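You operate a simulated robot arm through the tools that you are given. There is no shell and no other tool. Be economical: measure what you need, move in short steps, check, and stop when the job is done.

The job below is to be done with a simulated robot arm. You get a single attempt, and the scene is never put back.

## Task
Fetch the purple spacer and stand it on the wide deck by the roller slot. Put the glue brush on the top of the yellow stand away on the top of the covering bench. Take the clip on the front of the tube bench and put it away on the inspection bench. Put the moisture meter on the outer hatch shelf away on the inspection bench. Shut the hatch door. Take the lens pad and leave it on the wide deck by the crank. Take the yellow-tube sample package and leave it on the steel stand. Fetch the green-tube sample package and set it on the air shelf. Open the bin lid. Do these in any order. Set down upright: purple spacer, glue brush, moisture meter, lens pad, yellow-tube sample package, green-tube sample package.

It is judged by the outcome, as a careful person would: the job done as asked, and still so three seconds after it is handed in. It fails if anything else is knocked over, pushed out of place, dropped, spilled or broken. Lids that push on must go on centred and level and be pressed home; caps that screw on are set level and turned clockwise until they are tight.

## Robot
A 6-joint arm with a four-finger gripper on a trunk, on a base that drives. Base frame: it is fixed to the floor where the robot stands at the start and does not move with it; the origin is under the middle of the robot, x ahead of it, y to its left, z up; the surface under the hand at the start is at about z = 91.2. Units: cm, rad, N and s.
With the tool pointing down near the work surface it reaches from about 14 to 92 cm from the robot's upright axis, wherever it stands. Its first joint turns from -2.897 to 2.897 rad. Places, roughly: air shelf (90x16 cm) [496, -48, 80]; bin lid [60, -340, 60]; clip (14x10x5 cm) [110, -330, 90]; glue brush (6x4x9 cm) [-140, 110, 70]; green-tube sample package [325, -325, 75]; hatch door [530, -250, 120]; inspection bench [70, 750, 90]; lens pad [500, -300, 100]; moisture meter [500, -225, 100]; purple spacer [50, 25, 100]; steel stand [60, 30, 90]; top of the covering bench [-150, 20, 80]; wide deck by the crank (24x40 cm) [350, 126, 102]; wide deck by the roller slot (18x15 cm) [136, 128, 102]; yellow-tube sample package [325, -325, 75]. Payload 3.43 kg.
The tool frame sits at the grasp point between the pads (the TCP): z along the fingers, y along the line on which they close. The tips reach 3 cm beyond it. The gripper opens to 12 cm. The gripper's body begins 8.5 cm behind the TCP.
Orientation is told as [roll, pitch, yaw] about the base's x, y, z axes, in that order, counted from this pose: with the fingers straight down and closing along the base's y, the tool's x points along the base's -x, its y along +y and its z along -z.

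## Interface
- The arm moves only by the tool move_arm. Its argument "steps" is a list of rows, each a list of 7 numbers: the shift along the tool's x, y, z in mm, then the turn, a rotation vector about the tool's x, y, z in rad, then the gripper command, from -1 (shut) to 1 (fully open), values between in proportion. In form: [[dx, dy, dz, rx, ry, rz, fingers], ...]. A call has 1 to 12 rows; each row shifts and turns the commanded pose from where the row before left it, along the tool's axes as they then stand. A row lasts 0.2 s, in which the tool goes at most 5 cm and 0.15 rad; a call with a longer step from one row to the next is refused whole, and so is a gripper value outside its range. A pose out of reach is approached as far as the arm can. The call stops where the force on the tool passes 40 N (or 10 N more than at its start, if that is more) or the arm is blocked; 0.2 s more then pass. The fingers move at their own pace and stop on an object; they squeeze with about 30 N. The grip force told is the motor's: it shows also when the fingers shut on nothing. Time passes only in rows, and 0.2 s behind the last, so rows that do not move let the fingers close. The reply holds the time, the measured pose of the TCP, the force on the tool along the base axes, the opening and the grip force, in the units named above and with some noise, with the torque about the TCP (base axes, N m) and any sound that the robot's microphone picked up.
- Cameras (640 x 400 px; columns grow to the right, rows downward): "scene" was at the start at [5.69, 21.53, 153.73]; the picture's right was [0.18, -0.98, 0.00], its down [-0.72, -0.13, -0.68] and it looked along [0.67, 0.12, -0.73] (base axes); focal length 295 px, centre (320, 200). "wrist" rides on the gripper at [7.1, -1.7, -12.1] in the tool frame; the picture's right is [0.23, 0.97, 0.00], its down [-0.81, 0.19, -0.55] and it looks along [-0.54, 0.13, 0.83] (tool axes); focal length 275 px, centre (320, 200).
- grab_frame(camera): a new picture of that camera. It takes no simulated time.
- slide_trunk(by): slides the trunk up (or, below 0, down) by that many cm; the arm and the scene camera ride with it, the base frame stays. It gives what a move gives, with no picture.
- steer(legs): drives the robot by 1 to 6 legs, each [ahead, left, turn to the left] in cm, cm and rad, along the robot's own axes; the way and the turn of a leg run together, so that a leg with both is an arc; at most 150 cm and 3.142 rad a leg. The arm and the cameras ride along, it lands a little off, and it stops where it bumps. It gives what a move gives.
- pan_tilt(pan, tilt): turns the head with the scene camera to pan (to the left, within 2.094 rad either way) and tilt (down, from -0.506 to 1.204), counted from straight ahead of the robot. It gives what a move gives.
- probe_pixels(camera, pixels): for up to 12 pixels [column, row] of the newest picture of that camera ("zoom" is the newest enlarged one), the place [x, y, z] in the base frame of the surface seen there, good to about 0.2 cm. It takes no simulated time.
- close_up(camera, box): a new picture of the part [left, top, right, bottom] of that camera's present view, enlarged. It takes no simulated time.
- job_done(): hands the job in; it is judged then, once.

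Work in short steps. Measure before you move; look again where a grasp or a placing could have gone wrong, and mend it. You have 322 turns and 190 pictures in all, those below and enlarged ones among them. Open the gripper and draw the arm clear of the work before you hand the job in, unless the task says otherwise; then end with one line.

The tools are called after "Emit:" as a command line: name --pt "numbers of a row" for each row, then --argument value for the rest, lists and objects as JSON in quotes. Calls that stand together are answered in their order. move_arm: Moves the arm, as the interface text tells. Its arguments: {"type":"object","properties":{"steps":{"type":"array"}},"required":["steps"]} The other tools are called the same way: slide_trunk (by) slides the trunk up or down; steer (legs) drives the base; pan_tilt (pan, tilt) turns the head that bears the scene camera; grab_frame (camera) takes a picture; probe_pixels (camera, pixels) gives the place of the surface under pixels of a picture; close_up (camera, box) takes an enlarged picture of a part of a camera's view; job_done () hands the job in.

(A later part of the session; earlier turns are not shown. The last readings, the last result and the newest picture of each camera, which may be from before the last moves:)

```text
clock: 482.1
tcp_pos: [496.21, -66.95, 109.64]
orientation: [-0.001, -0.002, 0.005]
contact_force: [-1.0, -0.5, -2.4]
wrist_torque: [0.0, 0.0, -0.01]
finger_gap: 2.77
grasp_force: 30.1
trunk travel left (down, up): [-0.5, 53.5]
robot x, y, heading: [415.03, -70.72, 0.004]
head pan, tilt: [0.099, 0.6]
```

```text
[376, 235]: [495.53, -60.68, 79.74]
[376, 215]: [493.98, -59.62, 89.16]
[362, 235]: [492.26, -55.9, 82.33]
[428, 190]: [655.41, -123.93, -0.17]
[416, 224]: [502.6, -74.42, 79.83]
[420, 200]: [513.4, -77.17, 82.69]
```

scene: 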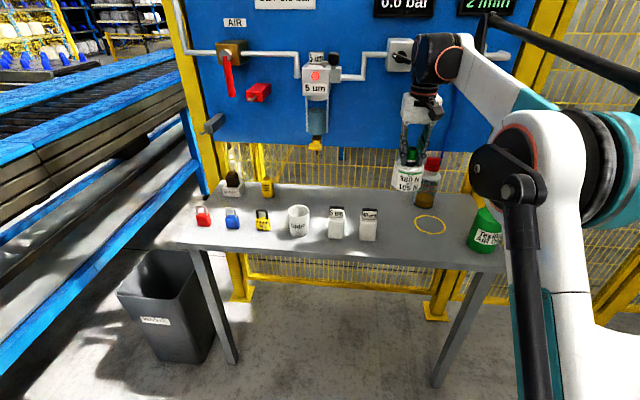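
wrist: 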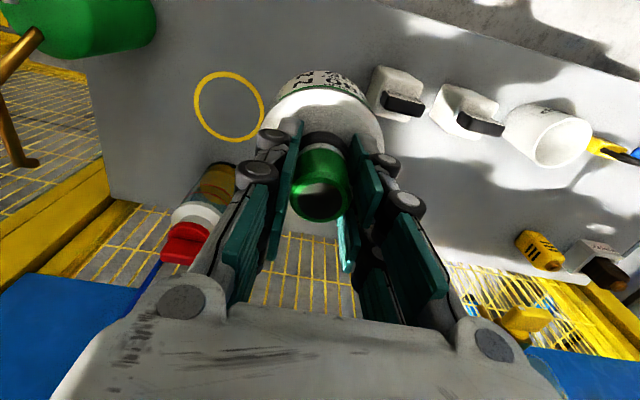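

Centre at y −67.3 leaves 3 cm each side. I lower it.

Emit:
move_arm --pt "-6 -4 0 0 0 0 -1" --pt "0 0 45 0 0 0 -1" --pt "0 0 45 0 0 0 -1" --pt "0 0 45 0 0 0 -1" --pt "0 0 45 0 0 0 -1" --pt "0 0 6 0 0 0 -1" --pt "0 0 0 0 0 0 -1"

Emit:
move_arm --pt "0 0 2 0 0 0 -1" --pt "0 0 1 0 0 0 -1" --pt "0 0 1 0 0 0 -1" --pt "0 0 1 0 0 0 -1" --pt "0 0 0 0 0 0 -1"

```text
clock: 483.7
tcp_pos: [496.7, -67.27, 91.06]
orientation: [0.001, -0.002, 0.006]
contact_force: [0.2, -1.0, -2.1]
wrist_torque: [-0.04, -0.02, -0.01]
finger_gap: 2.78
grasp_force: 30.1
trunk travel left (down, up): [-0.5, 53.5]
robot x, y, heading: [414.9, -70.89, 0.008]
head pan, tilt: [0.099, 0.6]
```

```text
clock: 484.9
tcp_pos: [496.62, -67.31, 90.55]
orientation: [0.0, -0.003, 0.006]
contact_force: [-0.8, -0.5, -3.0]
wrist_torque: [0.01, 0.01, -0.01]
finger_gap: 2.81
grasp_force: 29.7
trunk travel left (down, up): [-0.5, 53.5]
robot x, y, heading: [414.75, -70.88, 0.003]
head pan, tilt: [0.099, 0.6]
```

Emit:
move_arm --pt "0 0 1 0 0 0 -1" --pt "0 0 1 0 0 0 -1" --pt "0 0 1 0 0 0 -1" --pt "0 0 0 0 0 0 -1"

```text
clock: 485.9
tcp_pos: [496.57, -67.29, 90.28]
orientation: [0.0, -0.004, 0.004]
contact_force: [8.8, 1.7, 24.0]
wrist_torque: [0.01, -0.39, 0.02]
finger_gap: 2.82
grasp_force: 30.4
trunk travel left (down, up): [-0.5, 53.5]
robot x, y, heading: [415.0, -71.21, 0.009]
head pan, tilt: [0.099, 0.6]
```

It has landed. I release and rise.

Emit:
move_arm --pt "0 0 -2 0 0 0 -1" --pt "0 0 0 0 0 0 -0.5" --pt "0 0 0 0 0 0 -0.3" --pt "0 0 0 0 0 0 -0.3" --pt "0 0 -30 0 0 0 -0.3" --pt "0 0 -45 0 0 0 -0.3" --pt "0 0 -45 0 0 0 -0.3" --pt "0 0 -45 0 0 0 -0.3"

Emit:
slide_trunk --by 12

Emit:
grab_frame --camera "wrist"

```text
clock: 487.7
tcp_pos: [496.7, -67.26, 107.06]
orientation: [0.0, -0.001, 0.005]
contact_force: [0.0, 0.0, -0.3]
wrist_torque: [0.03, 0.05, -0.01]
finger_gap: 4.19
grasp_force: 0.1
trunk travel left (down, up): [-0.5, 53.5]
robot x, y, heading: [414.38, -71.2, 0.009]
head pan, tilt: [0.099, 0.6]
```

```text
clock: 489.2
tcp_pos: [496.8, -67.44, 118.95]
orientation: [0.001, -0.002, 0.006]
contact_force: [0.3, -0.8, 0.8]
wrist_torque: [0.04, -0.01, -0.01]
finger_gap: 4.21
grasp_force: 0.1
trunk travel left (down, up): [-12.5, 41.5]
robot x, y, heading: [414.54, -71.12, 0.008]
head pan, tilt: [0.099, 0.6]
```

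```text
112 pictures are left
```

wrist: 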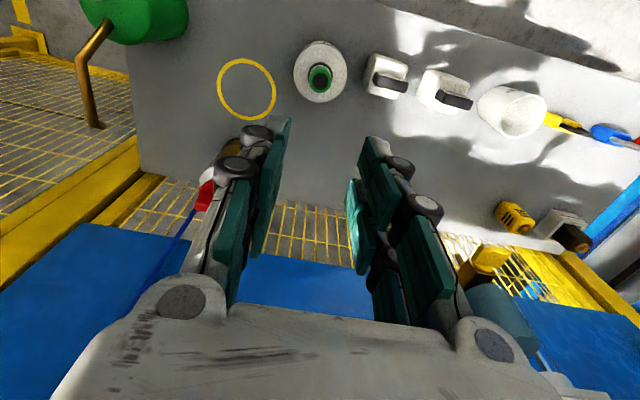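

Green package placed. I back off and go to face the hatch.

Emit:
steer --legs '[[-65, 0, 0], [0, -90, 0], [0, -90, 0]]'

Emit:
pan_tilt --pan 0.0 --tilt 0.45

Emit:
grab_frame --camera "scene"

```text
clock: 501.6
tcp_pos: [432.44, -248.37, 119.1]
orientation: [0.001, -0.003, 0.005]
contact_force: [-0.5, -0.2, 0.2]
wrist_torque: [-0.02, 0.03, 0.02]
finger_gap: 4.19
grasp_force: 0.0
trunk travel left (down, up): [-12.5, 41.5]
robot x, y, heading: [350.61, -252.32, 0.003]
head pan, tilt: [0.099, 0.6]
```

```text
clock: 502.3
tcp_pos: [432.65, -248.41, 119.01]
orientation: [-0.001, -0.004, 0.007]
contact_force: [-0.8, 0.7, 0.2]
wrist_torque: [0.02, 0.0, -0.03]
finger_gap: 4.18
grasp_force: 0.2
trunk travel left (down, up): [-12.5, 41.5]
robot x, y, heading: [350.63, -252.1, 0.007]
head pan, tilt: [0.0, 0.45]
```

```text
111 pictures are left
```

scene: 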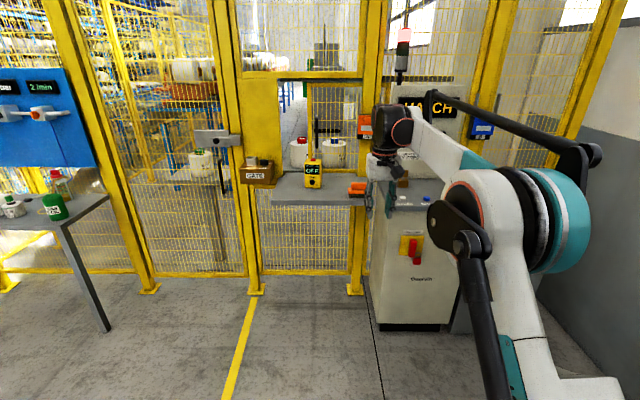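

Emit:
close_up --camera "scene" --box '[220, 60, 470, 220]'

```text
2.50 times, centred on (345, 140) of scene
```

zoom: 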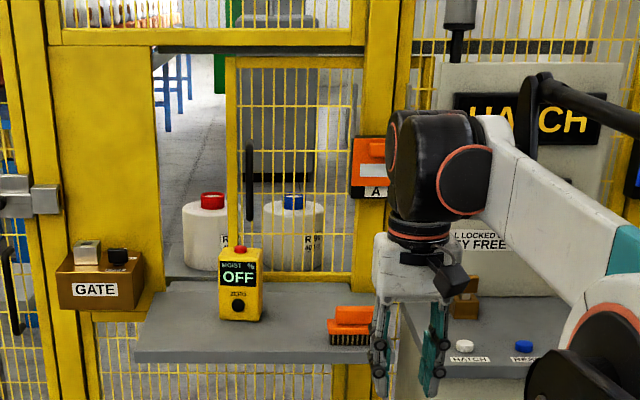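

The yellow meter (moisture %, "OFF") stands on the shelf; the hatch door is a sliding mesh panel with a black handle at zoom (250,180), the opening on its left. I probe.

Emit:
probe_pixels --camera "zoom" --pixels '[[240, 300], [222, 310], [260, 312], [240, 250], [250, 150], [250, 215], [232, 150], [350, 270], [150, 345], [160, 150], [350, 340], [465, 300]]'

Emit:
close_up --camera "scene" --box '[295, 150, 335, 200]'

```text
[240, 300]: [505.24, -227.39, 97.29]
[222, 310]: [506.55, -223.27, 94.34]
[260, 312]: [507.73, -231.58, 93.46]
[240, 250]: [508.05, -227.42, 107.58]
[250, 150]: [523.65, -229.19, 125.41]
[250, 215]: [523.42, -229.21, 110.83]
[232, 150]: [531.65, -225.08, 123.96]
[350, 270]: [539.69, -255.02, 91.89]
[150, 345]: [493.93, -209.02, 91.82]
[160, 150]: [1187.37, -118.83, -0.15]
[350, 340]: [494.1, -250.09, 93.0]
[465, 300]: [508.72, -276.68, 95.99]
```

```text
8.00 times, centred on (315, 175) of scene
```

zoom: 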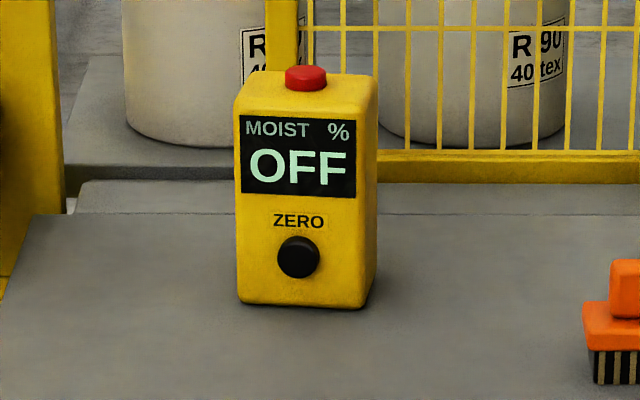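

Emit:
probe_pixels --camera "zoom" --pixels '[[240, 95], [355, 108], [375, 85], [265, 75], [245, 295], [358, 302], [374, 270], [305, 75], [330, 100], [200, 280], [150, 195], [300, 90]]'

```text
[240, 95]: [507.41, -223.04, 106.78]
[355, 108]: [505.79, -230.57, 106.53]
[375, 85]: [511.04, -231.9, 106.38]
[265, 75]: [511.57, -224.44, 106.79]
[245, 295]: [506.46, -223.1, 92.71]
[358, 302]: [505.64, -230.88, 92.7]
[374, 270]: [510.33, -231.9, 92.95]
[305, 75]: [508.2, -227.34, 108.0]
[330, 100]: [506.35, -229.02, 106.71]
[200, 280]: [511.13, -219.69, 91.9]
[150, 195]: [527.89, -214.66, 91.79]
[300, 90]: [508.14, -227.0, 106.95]
```

The meter is 7.8 wide by about 5.2 deep, centre (509,-227.4), base z 91.9, turned about −0.19. I drive up so the hand is above it.

Emit:
steer --legs '[[0, 21, 0], [73, 0, 0]]'

Emit:
move_arm --pt "0 0 0 0 0 0.1 0.7" --pt "0 0 0 0 0 0.095 0.7" --pt "0 0 0 0 0 0 0.7"

Emit:
grab_frame --camera "wrist"

Emit:
grab_frame --camera "scene"

```text
clock: 507.5
tcp_pos: [506.19, -227.47, 119.02]
orientation: [0.001, -0.003, 0.004]
contact_force: [-0.2, 0.1, 0.5]
wrist_torque: [-0.01, -0.01, -0.03]
finger_gap: 4.2
grasp_force: 0.1
trunk travel left (down, up): [-12.5, 41.5]
robot x, y, heading: [424.2, -230.91, 0.001]
head pan, tilt: [0.0, 0.45]
```

```text
clock: 508.3
tcp_pos: [506.12, -227.42, 119.1]
orientation: [-0.001, -0.002, -0.192]
contact_force: [-0.2, 0.3, -0.9]
wrist_torque: [-0.01, -0.01, 0.02]
finger_gap: 10.2
grasp_force: 0.2
trunk travel left (down, up): [-12.5, 41.5]
robot x, y, heading: [424.04, -231.28, 0.008]
head pan, tilt: [0.0, 0.45]
```

```text
108 pictures are left
```

wrist: 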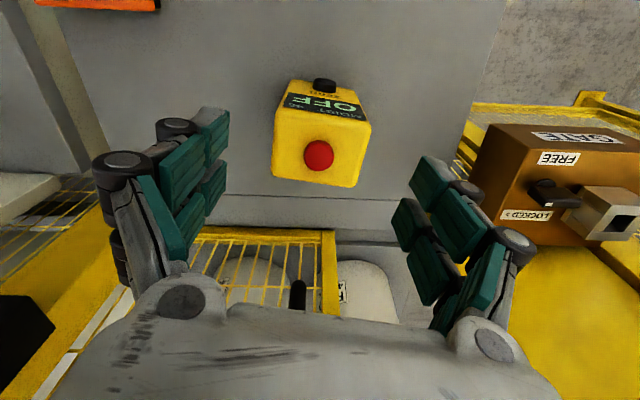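

```text
107 pictures are left
```

scene: 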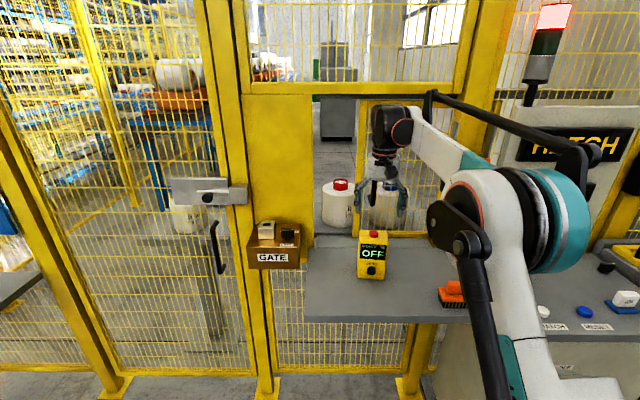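

The wrist view suggests the meter is turned only about −0.1. I probe its top from the wrist camera.

Emit:
probe_pixels --camera "wrist" --pixels '[[318, 155], [278, 172], [352, 182], [370, 128], [290, 105], [275, 140], [362, 155], [315, 182]]'

```text
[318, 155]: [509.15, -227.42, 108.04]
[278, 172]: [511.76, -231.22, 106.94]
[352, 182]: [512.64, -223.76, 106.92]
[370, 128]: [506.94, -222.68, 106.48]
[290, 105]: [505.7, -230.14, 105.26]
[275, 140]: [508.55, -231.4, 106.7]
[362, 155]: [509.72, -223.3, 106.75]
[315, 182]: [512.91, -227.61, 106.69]
```

Centre (509.15,-227.4), yaw −0.12. I correct and descend.

Emit:
move_arm --pt "0 0 0 0 0 -0.074 0.7" --pt "-30 3.6 0 0 0 0 0.7" --pt "0 0 45 0 0 0 0.7" --pt "0 0 45 0 0 0 0.7" --pt "0 0 45 0 0 0 0.7" --pt "0 0 40 0 0 0 0.7" --pt "0 0 0 0 0 0 0.7"

Emit:
grab_frame --camera "wrist"

```text
clock: 509.9
tcp_pos: [509.2, -227.48, 101.39]
orientation: [-0.001, -0.003, -0.118]
contact_force: [1.0, 0.2, 0.1]
wrist_torque: [-0.01, 0.0, -0.02]
finger_gap: 10.19
grasp_force: 0.1
trunk travel left (down, up): [-12.5, 41.5]
robot x, y, heading: [424.09, -230.95, 0.002]
head pan, tilt: [0.0, 0.45]
```

```text
106 pictures are left
```

wrist: 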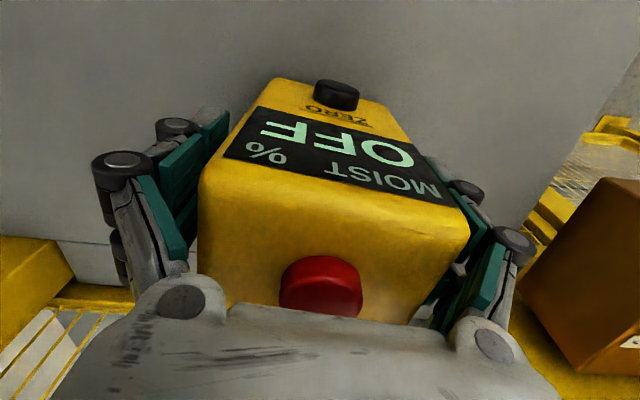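

Well between the fingers. I close.

Emit:
move_arm --pt "0 0 0 0 0 0 0.35" --pt "0 0 0 0 0 0 0" --pt "0 0 0 0 0 0 -1" --pt "0 0 0 0 0 0 -1"

Emit:
move_arm --pt "0 0 -20 0 0 0 -1" --pt "0 0 -40 0 0 0 -1" --pt "0 0 -45 0 0 0 -1" --pt "0 0 -45 0 0 0 -1"

Emit:
grab_frame --camera "wrist"

```text
clock: 510.9
tcp_pos: [509.09, -227.48, 101.56]
orientation: [-0.001, -0.004, -0.116]
contact_force: [0.8, 1.0, 7.1]
wrist_torque: [-0.05, 0.28, -0.06]
finger_gap: 8.99
grasp_force: 30.4
trunk travel left (down, up): [-12.5, 41.5]
robot x, y, heading: [424.22, -230.61, 0.006]
head pan, tilt: [0.0, 0.45]
```

```text
clock: 511.9
tcp_pos: [509.19, -227.4, 116.46]
orientation: [0.001, -0.002, -0.116]
contact_force: [-0.3, -0.2, -3.0]
wrist_torque: [0.02, 0.03, -0.06]
finger_gap: 8.96
grasp_force: 30.0
trunk travel left (down, up): [-12.5, 41.5]
robot x, y, heading: [423.93, -230.86, 0.006]
head pan, tilt: [0.0, 0.45]
```

```text
105 pictures are left
```

wrist: 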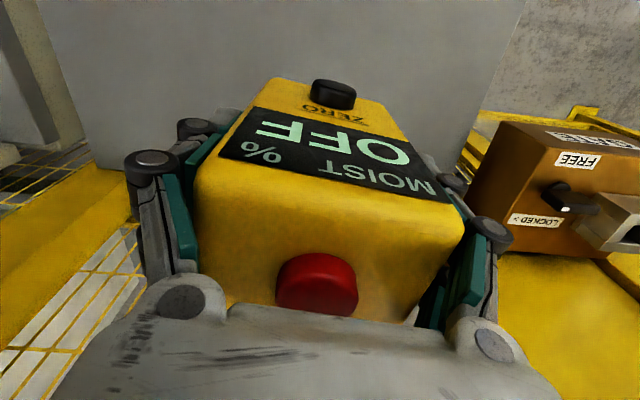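

Meter held. I raise the trunk and drive to the inspection bench (strafing west while facing north, then north).

Emit:
slide_trunk --by 18

Emit:
steer --legs '[[-75, 0, 0], [0, 0, 1.567], [0, 132, 0], [0, 132, 0], [0, 132, 0], [150, 0, 0]]'

Emit:
steer --legs '[[150, 0, 0], [150, 0, 0], [150, 0, 0], [150, 0, 0], [120, 0, 0]]'

```text
clock: 513.9
tcp_pos: [509.25, -227.39, 134.61]
orientation: [-0.001, -0.001, -0.118]
contact_force: [0.8, -1.2, -3.3]
wrist_torque: [0.02, 0.03, -0.02]
finger_gap: 9.01
grasp_force: 29.7
trunk travel left (down, up): [-30.5, 23.5]
robot x, y, heading: [424.11, -230.88, 0.007]
head pan, tilt: [0.0, 0.45]
```

```text
clock: 547.5
tcp_pos: [-46.12, 5.52, 134.54]
orientation: [0.0, -0.002, 1.425]
contact_force: [0.0, 0.8, -4.3]
wrist_torque: [-0.05, -0.01, 0.0]
finger_gap: 8.95
grasp_force: 29.8
trunk travel left (down, up): [-30.5, 23.5]
robot x, y, heading: [-44.96, -79.68, 1.544]
head pan, tilt: [0.0, 0.45]
```

```text
clock: 581.6
tcp_pos: [-20.63, 722.63, 134.45]
orientation: [0.001, -0.003, 1.414]
contact_force: [-0.4, 0.4, -2.3]
wrist_torque: [-0.01, 0.01, -0.03]
finger_gap: 8.94
grasp_force: 29.8
trunk travel left (down, up): [-30.5, 23.5]
robot x, y, heading: [-20.62, 637.77, 1.536]
head pan, tilt: [0.0, 0.45]
```

I back off a little, straighten, strafe right and look for a place.

Emit:
steer --legs '[[-15, 0, 0.035], [0, -75, 0]]'

Emit:
pan_tilt --pan -0.05 --tilt 0.65

Emit:
grab_frame --camera "scene"

```text
clock: 586.6
tcp_pos: [50.91, 707.51, 134.41]
orientation: [-0.001, -0.002, 1.454]
contact_force: [0.3, 0.4, -3.0]
wrist_torque: [-0.03, 0.01, -0.01]
finger_gap: 8.99
grasp_force: 29.8
trunk travel left (down, up): [-30.5, 23.5]
robot x, y, heading: [54.59, 622.45, 1.571]
head pan, tilt: [0.0, 0.45]
```

```text
clock: 587.4
tcp_pos: [50.86, 707.49, 134.38]
orientation: [-0.001, -0.004, 1.451]
contact_force: [0.0, 0.2, -3.2]
wrist_torque: [-0.01, 0.01, 0.0]
finger_gap: 8.98
grasp_force: 29.9
trunk travel left (down, up): [-30.5, 23.5]
robot x, y, heading: [54.09, 622.46, 1.569]
head pan, tilt: [-0.051, 0.649]
```

```text
104 pictures are left
```

scene: 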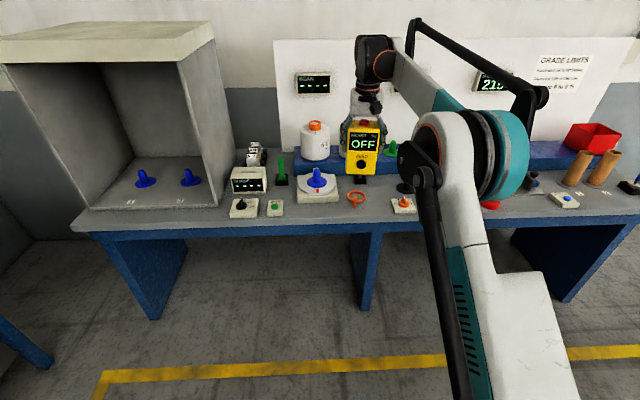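

Free strip seems at right of the red knob (x≈135–145). I strafe right 80 and look.

Emit:
steer --legs '[[10, 0, 0], [0, -85, 0]]'

Emit:
grab_frame --camera "scene"

```text
clock: 592.7
tcp_pos: [136.36, 717.64, 134.56]
orientation: [0.001, -0.003, 1.453]
contact_force: [0.6, 0.0, -4.0]
wrist_torque: [-0.01, 0.02, -0.01]
finger_gap: 9.01
grasp_force: 30.3
trunk travel left (down, up): [-30.5, 23.5]
robot x, y, heading: [139.75, 632.51, 1.575]
head pan, tilt: [-0.051, 0.649]
```

```text
103 pictures are left
```

scene: 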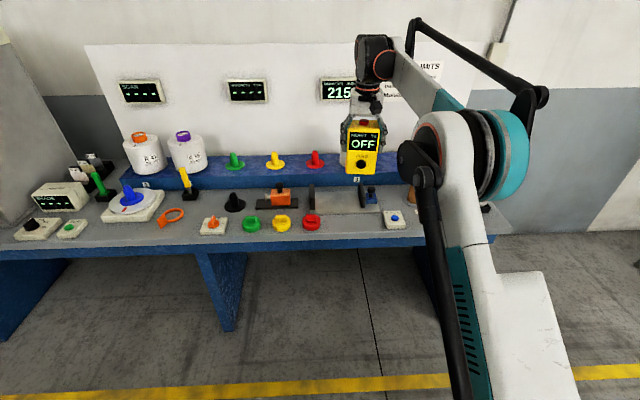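

Emit:
close_up --camera "scene" --box '[280, 170, 440, 250]'

Emit:
probe_pixels --camera "scene" --pixels '[[322, 225], [382, 220], [350, 225], [350, 232], [330, 212], [375, 211], [318, 218], [350, 216], [400, 215], [385, 225]]'

```text
4.00 times, centred on (360, 210) of scene
```

zoom: 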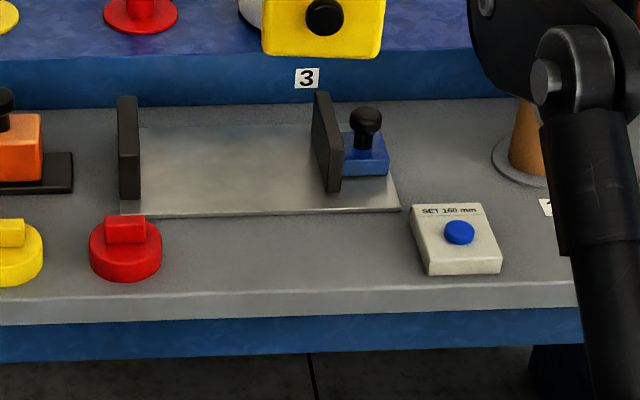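

```text
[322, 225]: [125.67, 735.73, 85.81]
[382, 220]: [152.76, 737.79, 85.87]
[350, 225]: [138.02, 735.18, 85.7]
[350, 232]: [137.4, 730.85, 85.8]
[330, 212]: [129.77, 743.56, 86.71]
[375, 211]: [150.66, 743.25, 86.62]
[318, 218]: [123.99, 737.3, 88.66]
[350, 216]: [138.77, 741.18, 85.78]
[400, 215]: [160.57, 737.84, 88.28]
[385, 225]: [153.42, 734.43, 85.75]
```

The strip at (139,736.3) has room. I drive 18 ahead, square the hand, and lower.

Emit:
steer --legs '[[18, 0, 0]]'

Emit:
move_arm --pt "0 -25 0 0 0 -0.118 -1" --pt "0 0 0 0 0 0 -1"

Emit:
slide_trunk --by -25

Emit:
grab_frame --camera "wrist"

Emit:
grab_frame --camera "scene"

```text
clock: 594.2
tcp_pos: [136.42, 735.86, 134.49]
orientation: [0.0, -0.001, 1.454]
contact_force: [-0.1, 0.4, -3.7]
wrist_torque: [-0.09, 0.01, 0.02]
finger_gap: 9.0
grasp_force: 29.3
trunk travel left (down, up): [-30.5, 23.5]
robot x, y, heading: [139.94, 650.83, 1.576]
head pan, tilt: [-0.051, 0.649]
```

```text
clock: 594.8
tcp_pos: [138.64, 735.44, 134.57]
orientation: [-0.001, -0.003, 1.572]
contact_force: [-0.3, 0.6, -3.3]
wrist_torque: [-0.02, -0.03, -0.03]
finger_gap: 8.97
grasp_force: 30.0
trunk travel left (down, up): [-30.5, 23.5]
robot x, y, heading: [139.61, 650.86, 1.572]
head pan, tilt: [-0.051, 0.649]
```

```text
clock: 597.4
tcp_pos: [138.82, 735.46, 109.57]
orientation: [0.001, -0.003, 1.569]
contact_force: [0.1, 0.6, -4.1]
wrist_torque: [0.0, -0.01, 0.04]
finger_gap: 8.99
grasp_force: 30.0
trunk travel left (down, up): [-5.5, 48.5]
robot x, y, heading: [139.61, 651.25, 1.575]
head pan, tilt: [-0.051, 0.649]
```

```text
101 pictures are left
```

wrist: 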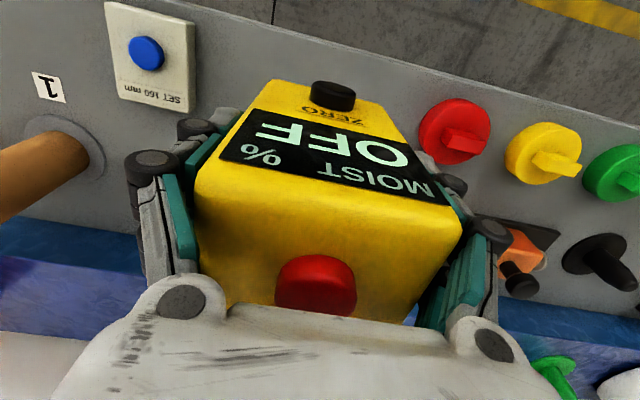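

```text
100 pictures are left
```

scene: 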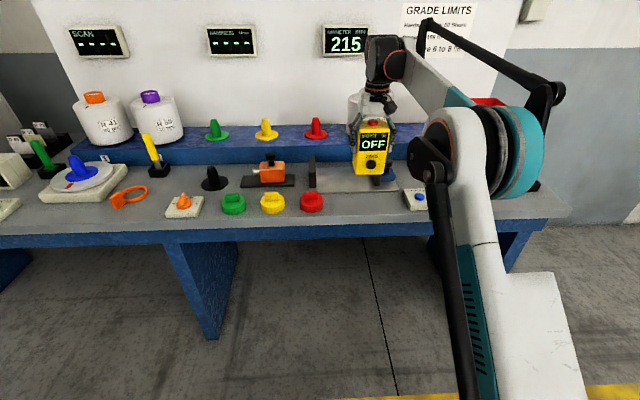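

Position fine. I lower 14 cm.

Emit:
move_arm --pt "-7 2 0 0 0 0 -1" --pt "0 0 45 0 0 0 -1" --pt "0 0 45 0 0 0 -1" --pt "0 0 38 0 0 0 -1" --pt "0 0 6 0 0 0 -1" --pt "0 0 2 0 0 0 -1" --pt "0 0 0 0 0 0 -1"

Emit:
move_arm --pt "0 0 2 0 0 0 -1" --pt "0 0 1 0 0 0 -1" --pt "0 0 1 0 0 0 -1" --pt "0 0 0 0 0 0 -1"

```text
clock: 599.0
tcp_pos: [138.53, 736.2, 95.88]
orientation: [0.0, -0.003, 1.568]
contact_force: [0.1, 1.1, -2.7]
wrist_torque: [0.0, 0.02, 0.03]
finger_gap: 8.97
grasp_force: 30.2
trunk travel left (down, up): [-5.5, 48.5]
robot x, y, heading: [139.85, 650.71, 1.574]
head pan, tilt: [-0.051, 0.649]
```

```text
clock: 600.0
tcp_pos: [138.63, 736.2, 95.52]
orientation: [0.001, -0.003, 1.57]
contact_force: [-0.9, 2.4, 3.1]
wrist_torque: [0.08, 0.21, -0.08]
finger_gap: 8.98
grasp_force: 29.6
trunk travel left (down, up): [-5.5, 48.5]
robot x, y, heading: [140.12, 650.42, 1.576]
head pan, tilt: [-0.051, 0.649]
```

Contact starting. One more millimetre, then release and rise.

Emit:
move_arm --pt "0 0 1 0 0 0 -1" --pt "0 0 0 0 0 0 -1" --pt "0 0 0 0 0 0 0.6" --pt "0 0 0 0 0 0 0.68" --pt "0 0 0 0 0 0 0.68" --pt "0 0 -40 0 0 0 0.68" --pt "0 0 -45 0 0 0 0.68" --pt "0 0 -45 0 0 0 0.68" --pt "0 0 -45 0 0 0 0.68"

Emit:
grab_frame --camera "wrist"

```text
clock: 602.0
tcp_pos: [138.45, 736.07, 112.9]
orientation: [-0.001, -0.004, 1.571]
contact_force: [-0.3, 0.1, -1.5]
wrist_torque: [-0.01, -0.01, -0.04]
finger_gap: 10.1
grasp_force: 0.2
trunk travel left (down, up): [-5.5, 48.5]
robot x, y, heading: [139.78, 650.65, 1.577]
head pan, tilt: [-0.051, 0.649]
```

```text
99 pictures are left
```

wrist: 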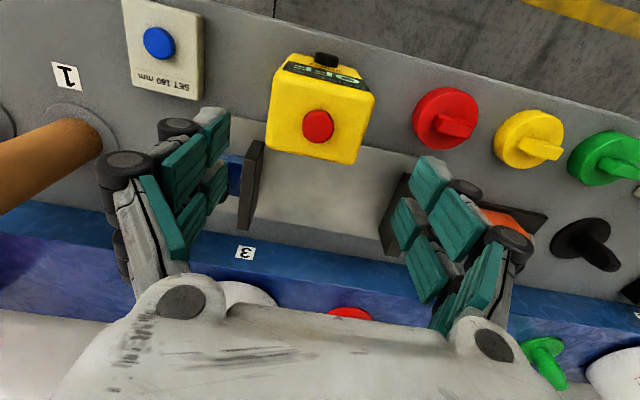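

Meter placed upright. I drive back to the hatch.

Emit:
slide_trunk --by 22

Emit:
steer --legs '[[-20, 0, 0], [0, 92, 0], [0, 92, 0], [0, 0, -3.14], [150, 0, 0], [150, 0, 0]]'

Emit:
steer --legs '[[150, 0, 0], [150, 0, 0], [150, 0, 0], [80, 0, 0], [0, 0, 1.571], [130, 0, 0]]'

```text
clock: 604.3
tcp_pos: [138.6, 736.18, 134.88]
orientation: [0.001, -0.003, 1.571]
contact_force: [-0.1, 0.2, 0.0]
wrist_torque: [0.0, -0.01, -0.01]
finger_gap: 10.09
grasp_force: 0.1
trunk travel left (down, up): [-27.5, 26.5]
robot x, y, heading: [139.59, 650.89, 1.578]
head pan, tilt: [-0.051, 0.649]
```

```text
clock: 636.2
tcp_pos: [-54.6, 246.01, 134.85]
orientation: [0.001, -0.004, -1.608]
contact_force: [-1.1, 0.0, -0.3]
wrist_torque: [0.05, -0.02, -0.03]
finger_gap: 10.08
grasp_force: 0.0
trunk travel left (down, up): [-27.5, 26.5]
robot x, y, heading: [-52.85, 331.37, -1.604]
head pan, tilt: [-0.051, 0.649]
```

```text
clock: 671.7
tcp_pos: [136.47, -210.22, 134.89]
orientation: [0.002, -0.003, -0.052]
contact_force: [0.1, 0.5, 0.3]
wrist_torque: [0.0, 0.0, 0.03]
finger_gap: 10.09
grasp_force: 0.2
trunk travel left (down, up): [-27.5, 26.5]
robot x, y, heading: [51.29, -207.15, -0.044]
head pan, tilt: [-0.051, 0.649]
```

Emit:
steer --legs '[[0, 0, 0.044], [150, 0, 0], [150, 0, 0], [0, -35, 0]]'

Emit:
pan_tilt --pan -0.2 --tilt 0.5

Emit:
grab_frame --camera "scene"

```text
clock: 688.4
tcp_pos: [435.87, -238.02, 134.88]
orientation: [0.0, -0.004, 0.004]
contact_force: [0.1, -0.3, 0.7]
wrist_torque: [0.08, 0.01, 0.0]
finger_gap: 10.06
grasp_force: 0.1
trunk travel left (down, up): [-27.5, 26.5]
robot x, y, heading: [350.61, -239.18, 0.008]
head pan, tilt: [-0.051, 0.649]
```

```text
clock: 689.0
tcp_pos: [435.84, -238.15, 134.84]
orientation: [-0.001, -0.003, 0.005]
contact_force: [-0.1, 0.0, 1.0]
wrist_torque: [0.02, -0.02, -0.01]
finger_gap: 10.08
grasp_force: 0.0
trunk travel left (down, up): [-27.5, 26.5]
robot x, y, heading: [350.75, -239.76, 0.009]
head pan, tilt: [-0.201, 0.499]
```

```text
98 pictures are left
```

scene: 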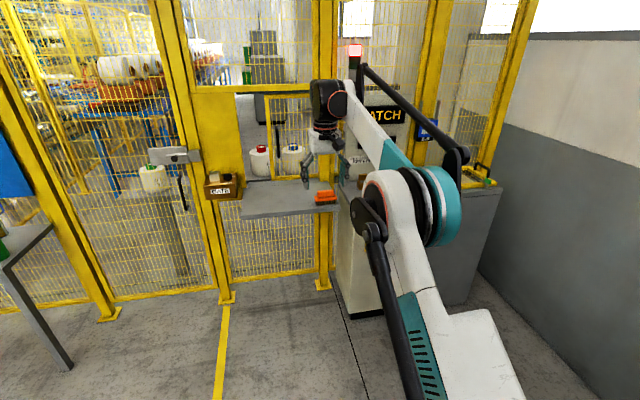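

I move to see the console: ahead 35, right 40.

Emit:
steer --legs '[[38, 0, 0], [0, -48, 0]]'

Emit:
pan_tilt --pan 0.0 --tilt 0.6

Emit:
grab_frame --camera "scene"

```text
clock: 693.9
tcp_pos: [474.02, -285.32, 135.03]
orientation: [0.001, -0.004, 0.009]
contact_force: [-0.4, 0.5, -0.2]
wrist_torque: [0.02, 0.02, 0.01]
finger_gap: 10.06
grasp_force: 0.0
trunk travel left (down, up): [-27.5, 26.5]
robot x, y, heading: [388.76, -287.16, 0.013]
head pan, tilt: [-0.201, 0.499]
```

```text
clock: 694.6
tcp_pos: [474.12, -285.15, 135.01]
orientation: [-0.001, -0.003, 0.008]
contact_force: [-0.9, -0.1, -0.3]
wrist_torque: [-0.01, 0.03, 0.01]
finger_gap: 10.09
grasp_force: 0.0
trunk travel left (down, up): [-27.5, 26.5]
robot x, y, heading: [388.8, -287.18, 0.013]
head pan, tilt: [0.0, 0.6]
```

```text
97 pictures are left
```

scene: 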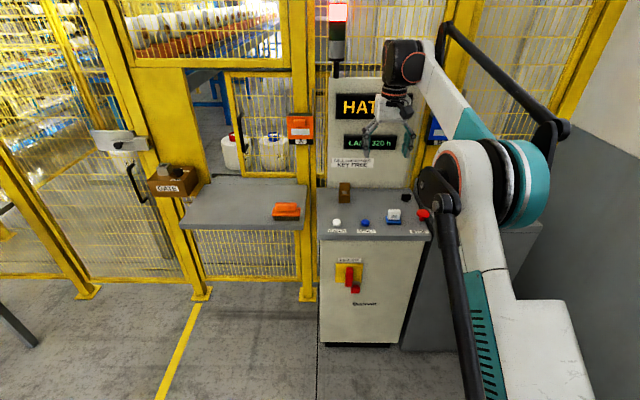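

Emit:
close_up --camera "scene" --box '[310, 170, 440, 250]'

Emit:
close_up --camera "scene" --box '[130, 50, 430, 240]'

```text
4.92 times, centred on (375, 210) of scene
```

zoom: 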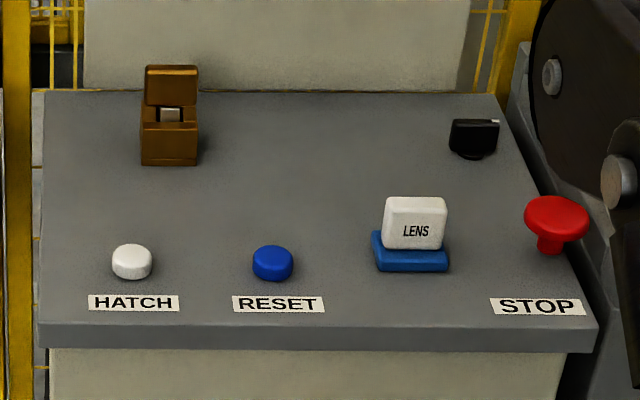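

```text
2.11 times, centred on (280, 145) of scene
```

zoom: 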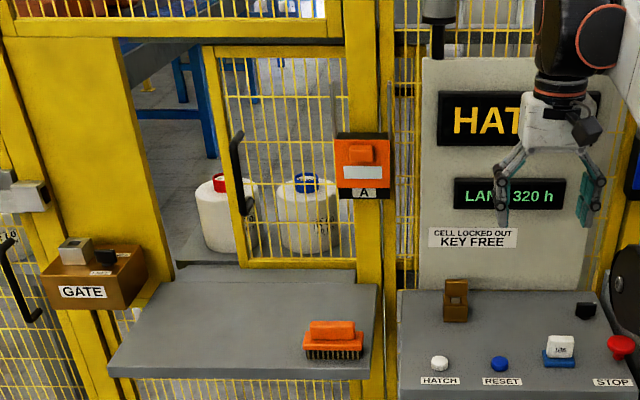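

The lens pad (white block on a blue base) stands on the console at scene (393,216). I zoom close to it and probe.

Emit:
close_up --camera "scene" --box '[380, 203, 412, 228]'

```text
16.00 times, centred on (396, 216) of scene
```

zoom: 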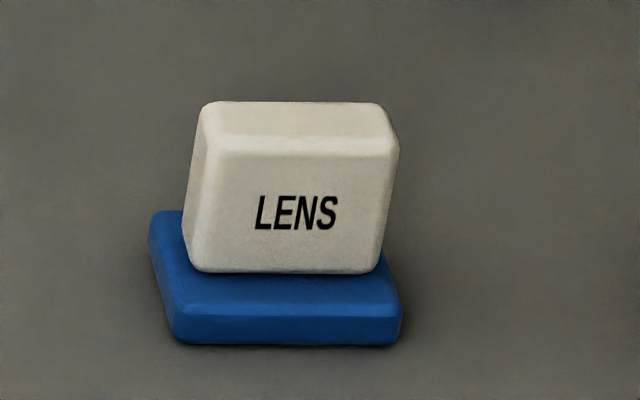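

Emit:
probe_pixels --camera "zoom" --pixels '[[220, 110], [375, 112], [225, 150], [385, 155], [200, 262], [370, 268], [160, 220], [190, 335], [390, 335], [390, 300], [185, 240], [300, 390]]'

Emit:
probe_pixels --camera "scene" --pixels '[[423, 212], [421, 220], [364, 223], [337, 222], [345, 190], [406, 198]]'

```text
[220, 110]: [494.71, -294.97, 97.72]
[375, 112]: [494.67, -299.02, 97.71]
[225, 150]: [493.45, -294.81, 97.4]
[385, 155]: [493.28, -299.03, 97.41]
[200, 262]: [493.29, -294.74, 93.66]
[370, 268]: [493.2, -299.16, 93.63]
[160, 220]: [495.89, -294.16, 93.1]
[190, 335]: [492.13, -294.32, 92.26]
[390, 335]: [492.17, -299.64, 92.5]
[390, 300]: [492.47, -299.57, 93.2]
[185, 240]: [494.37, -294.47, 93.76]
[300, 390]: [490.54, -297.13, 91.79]
```

```text
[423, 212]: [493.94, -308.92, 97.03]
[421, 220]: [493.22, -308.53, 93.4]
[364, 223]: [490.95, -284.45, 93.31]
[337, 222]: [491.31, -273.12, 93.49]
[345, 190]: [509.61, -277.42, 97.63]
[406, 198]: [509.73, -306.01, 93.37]
```

Lens pad block: centre (494.2,-297.0), 4.5 wide in y, z 93.4–97.7. I drive ahead 20 and right 12.

Emit:
steer --legs '[[20, 0, -0.01], [0, -11.5, 0]]'

Emit:
slide_trunk --by -20

Emit:
grab_frame --camera "wrist"

```text
clock: 697.0
tcp_pos: [494.26, -298.02, 134.96]
orientation: [0.0, -0.003, -0.005]
contact_force: [0.7, 0.0, 0.4]
wrist_torque: [0.05, 0.01, -0.04]
finger_gap: 10.07
grasp_force: 0.0
trunk travel left (down, up): [-27.5, 26.5]
robot x, y, heading: [409.05, -298.93, 0.006]
head pan, tilt: [0.0, 0.6]
```

```text
clock: 699.2
tcp_pos: [494.22, -297.75, 115.04]
orientation: [0.0, -0.003, -0.002]
contact_force: [-0.2, -0.3, -0.4]
wrist_torque: [-0.03, -0.02, 0.03]
finger_gap: 10.09
grasp_force: 0.1
trunk travel left (down, up): [-7.5, 46.5]
robot x, y, heading: [408.57, -298.74, 0.003]
head pan, tilt: [0.0, 0.6]
```

```text
93 pictures are left
```

wrist: 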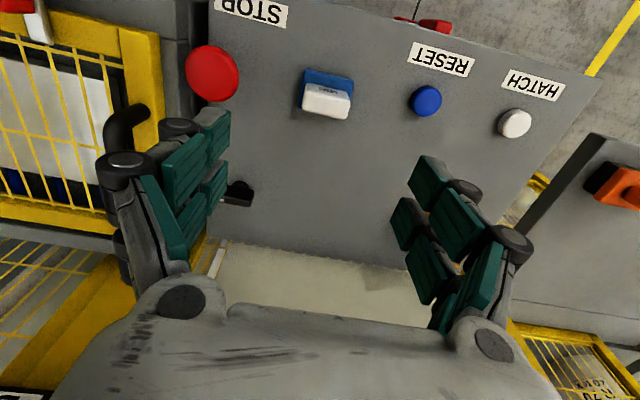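

I narrow the opening, centre on the pad, and descend in two stages.

Emit:
move_arm --pt "0 7.5 0 0 0 0 0.03" --pt "0 0 45 0 0 0 0.03" --pt "0 0 45 0 0 0 0.03" --pt "0 0 20 0 0 0 0.03" --pt "0 0 0 0 0 0 0.03"

Emit:
grab_frame --camera "wrist"

```text
clock: 700.4
tcp_pos: [494.25, -296.76, 104.02]
orientation: [0.001, -0.003, -0.002]
contact_force: [-0.5, -0.2, -0.2]
wrist_torque: [0.02, 0.02, 0.0]
finger_gap: 6.21
grasp_force: 0.1
trunk travel left (down, up): [-7.5, 46.5]
robot x, y, heading: [409.08, -298.65, -0.0]
head pan, tilt: [0.0, 0.6]
```

```text
92 pictures are left
```

wrist: 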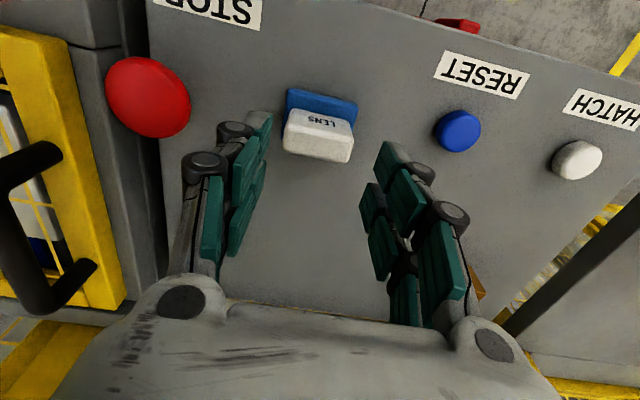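

Emit:
move_arm --pt "0 -2 40 0 0 0 0.03" --pt "0 0 33 0 0 0 0.03" --pt "0 0 0 0 0 0 0.03" --pt "0 0 0 0 0 0 -0.4" --pt "0 0 0 0 0 0 -1" --pt "0 0 0 0 0 0 -1"

Emit:
grab_frame --camera "wrist"

```text
clock: 701.8
tcp_pos: [494.29, -297.14, 96.57]
orientation: [0.0, -0.003, -0.004]
contact_force: [-1.1, -0.7, 1.5]
wrist_torque: [0.02, 0.03, -0.02]
finger_gap: 4.92
grasp_force: 29.8
trunk travel left (down, up): [-7.5, 46.5]
robot x, y, heading: [409.08, -298.54, 0.004]
head pan, tilt: [0.0, 0.6]
```

```text
91 pictures are left
```

wrist: 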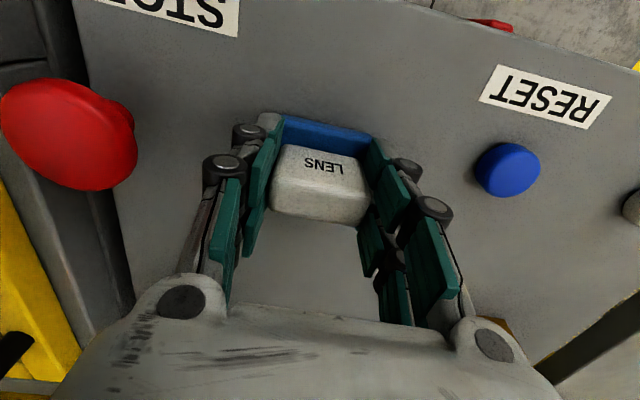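

Held. I lift, raise the trunk and drive round to the far side of the conveyor.

Emit:
move_arm --pt "0 0 -20 0 0 0 -1" --pt "0 0 -45 0 0 0 -1" --pt "0 0 -45 0 0 0 -1" --pt "0 0 -45 0 0 0 -1"

Emit:
slide_trunk --by 25

Emit:
steer --legs '[[0, 65, 0], [-60, 0, 0], [0, 0, 1.567], [0, 132, 0], [0, 132, 0], [0, 132, 0]]'

Emit:
steer --legs '[[150, 0, 0], [150, 0, 0], [145, 0, 0], [0, 0, -1.571], [145, 0, 0]]'

Emit:
pan_tilt --pan 0.0 --tilt 0.4

Emit:
grab_frame --camera "scene"

```text
clock: 702.8
tcp_pos: [494.26, -297.04, 112.11]
orientation: [0.0, -0.004, -0.004]
contact_force: [0.2, -0.2, -0.8]
wrist_torque: [-0.04, 0.02, 0.01]
finger_gap: 4.92
grasp_force: 29.9
trunk travel left (down, up): [-7.5, 46.5]
robot x, y, heading: [409.46, -298.63, 0.01]
head pan, tilt: [0.0, 0.6]
```

```text
clock: 705.4
tcp_pos: [494.34, -297.18, 137.02]
orientation: [-0.001, -0.003, -0.004]
contact_force: [0.6, 0.1, -1.1]
wrist_torque: [-0.02, -0.01, 0.03]
finger_gap: 4.95
grasp_force: 29.7
trunk travel left (down, up): [-32.5, 21.5]
robot x, y, heading: [409.07, -298.63, 0.006]
head pan, tilt: [0.0, 0.6]
```

```text
clock: 734.5
tcp_pos: [-48.41, -142.22, 136.98]
orientation: [-0.003, -0.003, 1.55]
contact_force: [0.4, 0.4, -1.3]
wrist_torque: [0.0, -0.02, 0.01]
finger_gap: 4.94
grasp_force: 30.0
trunk travel left (down, up): [-32.5, 21.5]
robot x, y, heading: [-48.4, -227.6, 1.551]
head pan, tilt: [0.0, 0.6]
```

```text
clock: 766.5
tcp_pos: [191.06, 213.27, 137.13]
orientation: [0.002, -0.005, -0.023]
contact_force: [0.4, -0.2, -0.5]
wrist_torque: [0.02, 0.02, 0.01]
finger_gap: 4.92
grasp_force: 30.1
trunk travel left (down, up): [-32.5, 21.5]
robot x, y, heading: [105.6, 213.47, -0.018]
head pan, tilt: [0.0, 0.6]
```

```text
clock: 767.2
tcp_pos: [191.18, 213.39, 137.09]
orientation: [-0.001, -0.003, -0.024]
contact_force: [-0.3, -0.6, -0.5]
wrist_torque: [0.04, 0.01, 0.02]
finger_gap: 4.94
grasp_force: 30.3
trunk travel left (down, up): [-32.5, 21.5]
robot x, y, heading: [105.45, 213.45, -0.015]
head pan, tilt: [0.0, 0.4]
```

```text
90 pictures are left
```

scene: 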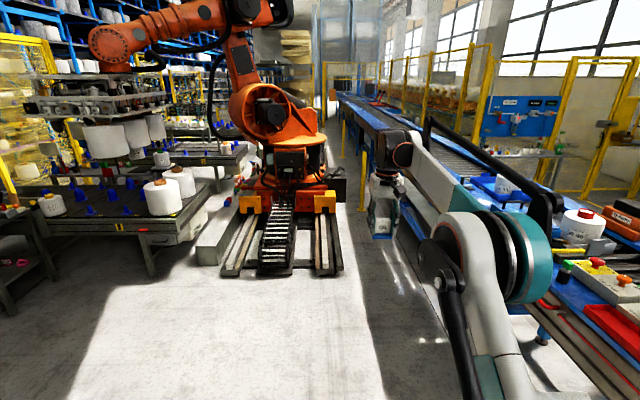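

An orange robot stands ahead; I probe how close it and the yellow posts come to the conveyor.

Emit:
probe_pixels --camera "scene" --pixels '[[335, 265], [330, 215], [325, 200], [362, 205], [344, 150], [340, 180], [400, 240], [430, 330], [235, 265], [400, 205], [375, 140]]'

Emit:
close_up --camera "scene" --box '[280, 60, 480, 240]'

```text
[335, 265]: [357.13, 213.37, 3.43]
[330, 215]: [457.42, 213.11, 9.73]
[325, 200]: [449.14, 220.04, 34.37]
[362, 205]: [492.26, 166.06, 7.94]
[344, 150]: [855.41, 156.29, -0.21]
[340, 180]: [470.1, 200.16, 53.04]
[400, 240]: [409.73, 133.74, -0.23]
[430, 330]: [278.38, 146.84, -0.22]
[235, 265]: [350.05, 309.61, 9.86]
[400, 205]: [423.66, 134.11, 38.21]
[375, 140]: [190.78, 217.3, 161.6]
```

```text
2.22 times, centred on (380, 150) of scene
```

zoom: 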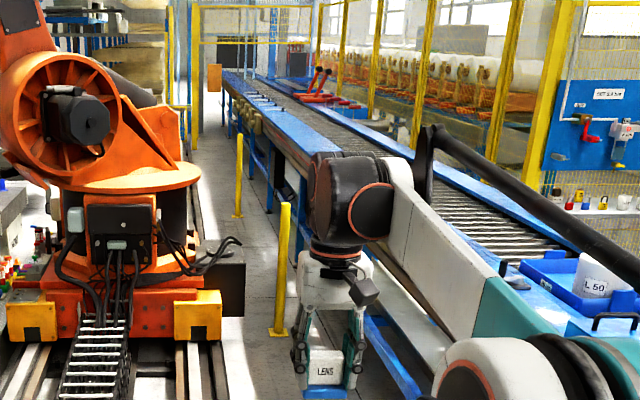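

The rail begins near (350,213), so I stand at about (312,190). I drive on to x≈280 and turn to the conveyor to see the deck.

Emit:
steer --legs '[[100, 0, 0.018], [75, 0, 0], [0, 0, -1.571]]'

Emit:
pan_tilt --pan 0.6 --tilt 0.65

Emit:
grab_frame --camera "scene"

```text
clock: 779.9
tcp_pos: [280.07, 126.78, 136.89]
orientation: [0.001, -0.002, -1.598]
contact_force: [-0.4, -0.4, -0.8]
wrist_torque: [0.04, -0.02, -0.04]
finger_gap: 4.93
grasp_force: 29.6
trunk travel left (down, up): [-32.5, 21.5]
robot x, y, heading: [280.48, 212.31, -1.591]
head pan, tilt: [0.0, 0.4]
```

```text
clock: 780.9
tcp_pos: [280.14, 126.81, 137.14]
orientation: [0.001, -0.003, -1.597]
contact_force: [-0.2, 0.2, -0.6]
wrist_torque: [-0.01, 0.0, -0.02]
finger_gap: 4.94
grasp_force: 29.5
trunk travel left (down, up): [-32.5, 21.5]
robot x, y, heading: [280.52, 212.33, -1.592]
head pan, tilt: [0.6, 0.649]
```

```text
88 pictures are left
```

scene: 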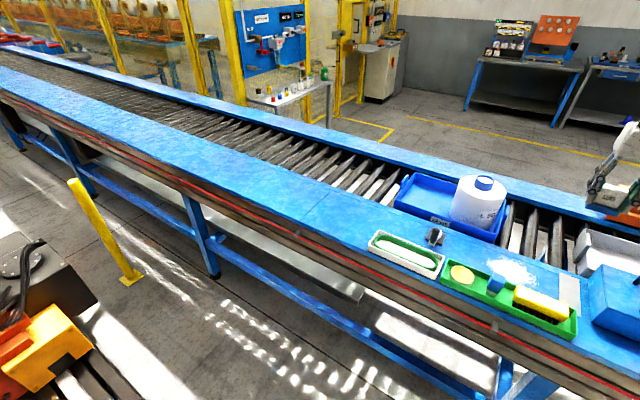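

A small black crank is at (435,236), with free blue deck to its left. I probe.

Emit:
probe_pixels --camera "scene" --pixels '[[435, 238], [372, 240], [350, 215], [320, 215], [370, 215], [300, 195], [330, 245], [400, 225], [280, 215], [345, 190]]'

Emit:
close_up --camera "scene" --box '[270, 150, 470, 290]'

```text
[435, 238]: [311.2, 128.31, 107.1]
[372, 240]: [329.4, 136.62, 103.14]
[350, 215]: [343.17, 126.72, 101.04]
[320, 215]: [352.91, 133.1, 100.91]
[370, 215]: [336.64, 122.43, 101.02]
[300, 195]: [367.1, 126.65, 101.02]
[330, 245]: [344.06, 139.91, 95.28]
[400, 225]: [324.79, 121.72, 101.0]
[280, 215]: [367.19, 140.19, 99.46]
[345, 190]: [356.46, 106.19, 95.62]
```

```text
2.86 times, centred on (370, 220) of scene
```

zoom: 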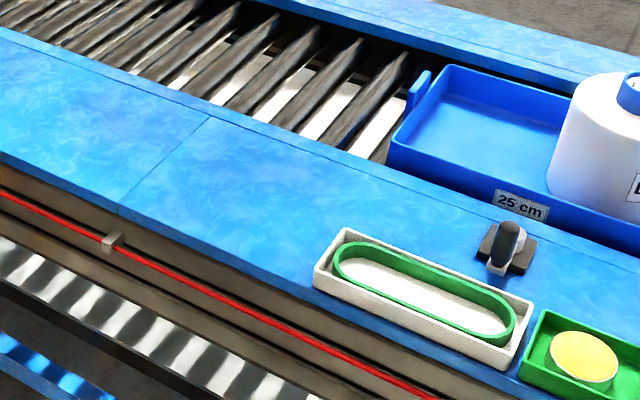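

I place the pad at about (346,127) on the deck (z 101). I strafe left 35 and go 12 ahead.

Emit:
steer --legs '[[0, 33, 0.02], [12, 0, 0]]'

```text
clock: 783.9
tcp_pos: [314.46, 114.41, 136.88]
orientation: [-0.001, -0.001, -1.576]
contact_force: [0.7, -1.0, -1.9]
wrist_torque: [0.03, 0.03, 0.03]
finger_gap: 4.92
grasp_force: 29.5
trunk travel left (down, up): [-32.5, 21.5]
robot x, y, heading: [312.85, 200.02, -1.573]
head pan, tilt: [0.6, 0.649]
```

Emit:
move_arm --pt "15.7 39.4 0 0 0 0 -1" --pt "15.7 39.4 0 0 0 0 -1" --pt "15.7 39.4 0 0 0 0 -1" --pt "15.7 39.4 0 0 0 0 -1" --pt "15.7 39.4 0 0 0 0 -1" --pt "15.7 39.4 0 0 0 0 -1" --pt "15.7 39.4 0 0 0 0 -1" --pt "15.7 39.4 0 0 0 0 -1" --pt "0 0 0 0 0 0 -1"

Emit:
slide_trunk --by -22

Emit:
grab_frame --camera "wrist"

```text
clock: 785.9
tcp_pos: [346.17, 127.05, 136.92]
orientation: [0.0, -0.004, -1.578]
contact_force: [-0.1, -0.4, 0.2]
wrist_torque: [0.0, 0.02, -0.04]
finger_gap: 4.94
grasp_force: 29.7
trunk travel left (down, up): [-32.5, 21.5]
robot x, y, heading: [313.37, 199.63, -1.571]
head pan, tilt: [0.6, 0.649]
```

```text
clock: 788.2
tcp_pos: [346.23, 127.01, 114.92]
orientation: [-0.001, -0.004, -1.574]
contact_force: [0.1, 1.0, -1.2]
wrist_torque: [-0.03, 0.02, -0.02]
finger_gap: 4.94
grasp_force: 29.8
trunk travel left (down, up): [-10.5, 43.5]
robot x, y, heading: [313.37, 199.84, -1.571]
head pan, tilt: [0.6, 0.649]
```

```text
86 pictures are left
```

wrist: 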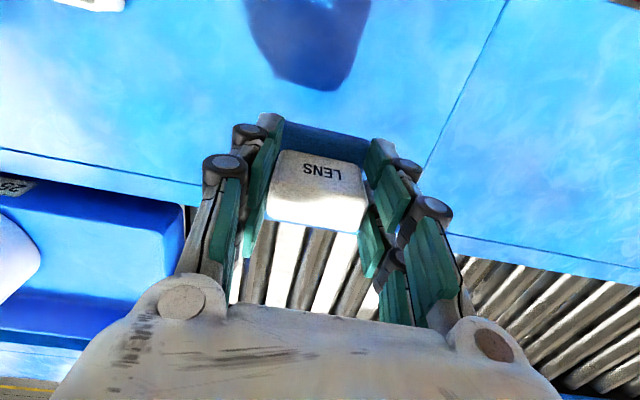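

Over free deck. I lower it.

Emit:
move_arm --pt "0 0 45 0 0 0 -1" --pt "0 0 41 0 0 0 -1" --pt "0 0 3 0 0 0 -1" --pt "0 0 2 0 0 0 -1" --pt "0 0 1 0 0 0 -1" --pt "0 0 0 0 0 0 -1"

```text
clock: 789.6
tcp_pos: [346.2, 127.01, 105.9]
orientation: [-0.001, -0.004, -1.576]
contact_force: [2.3, -6.5, 19.5]
wrist_torque: [-0.28, -0.07, 0.01]
finger_gap: 4.94
grasp_force: 30.6
trunk travel left (down, up): [-10.5, 43.5]
robot x, y, heading: [313.02, 199.86, -1.569]
head pan, tilt: [0.6, 0.649]
```

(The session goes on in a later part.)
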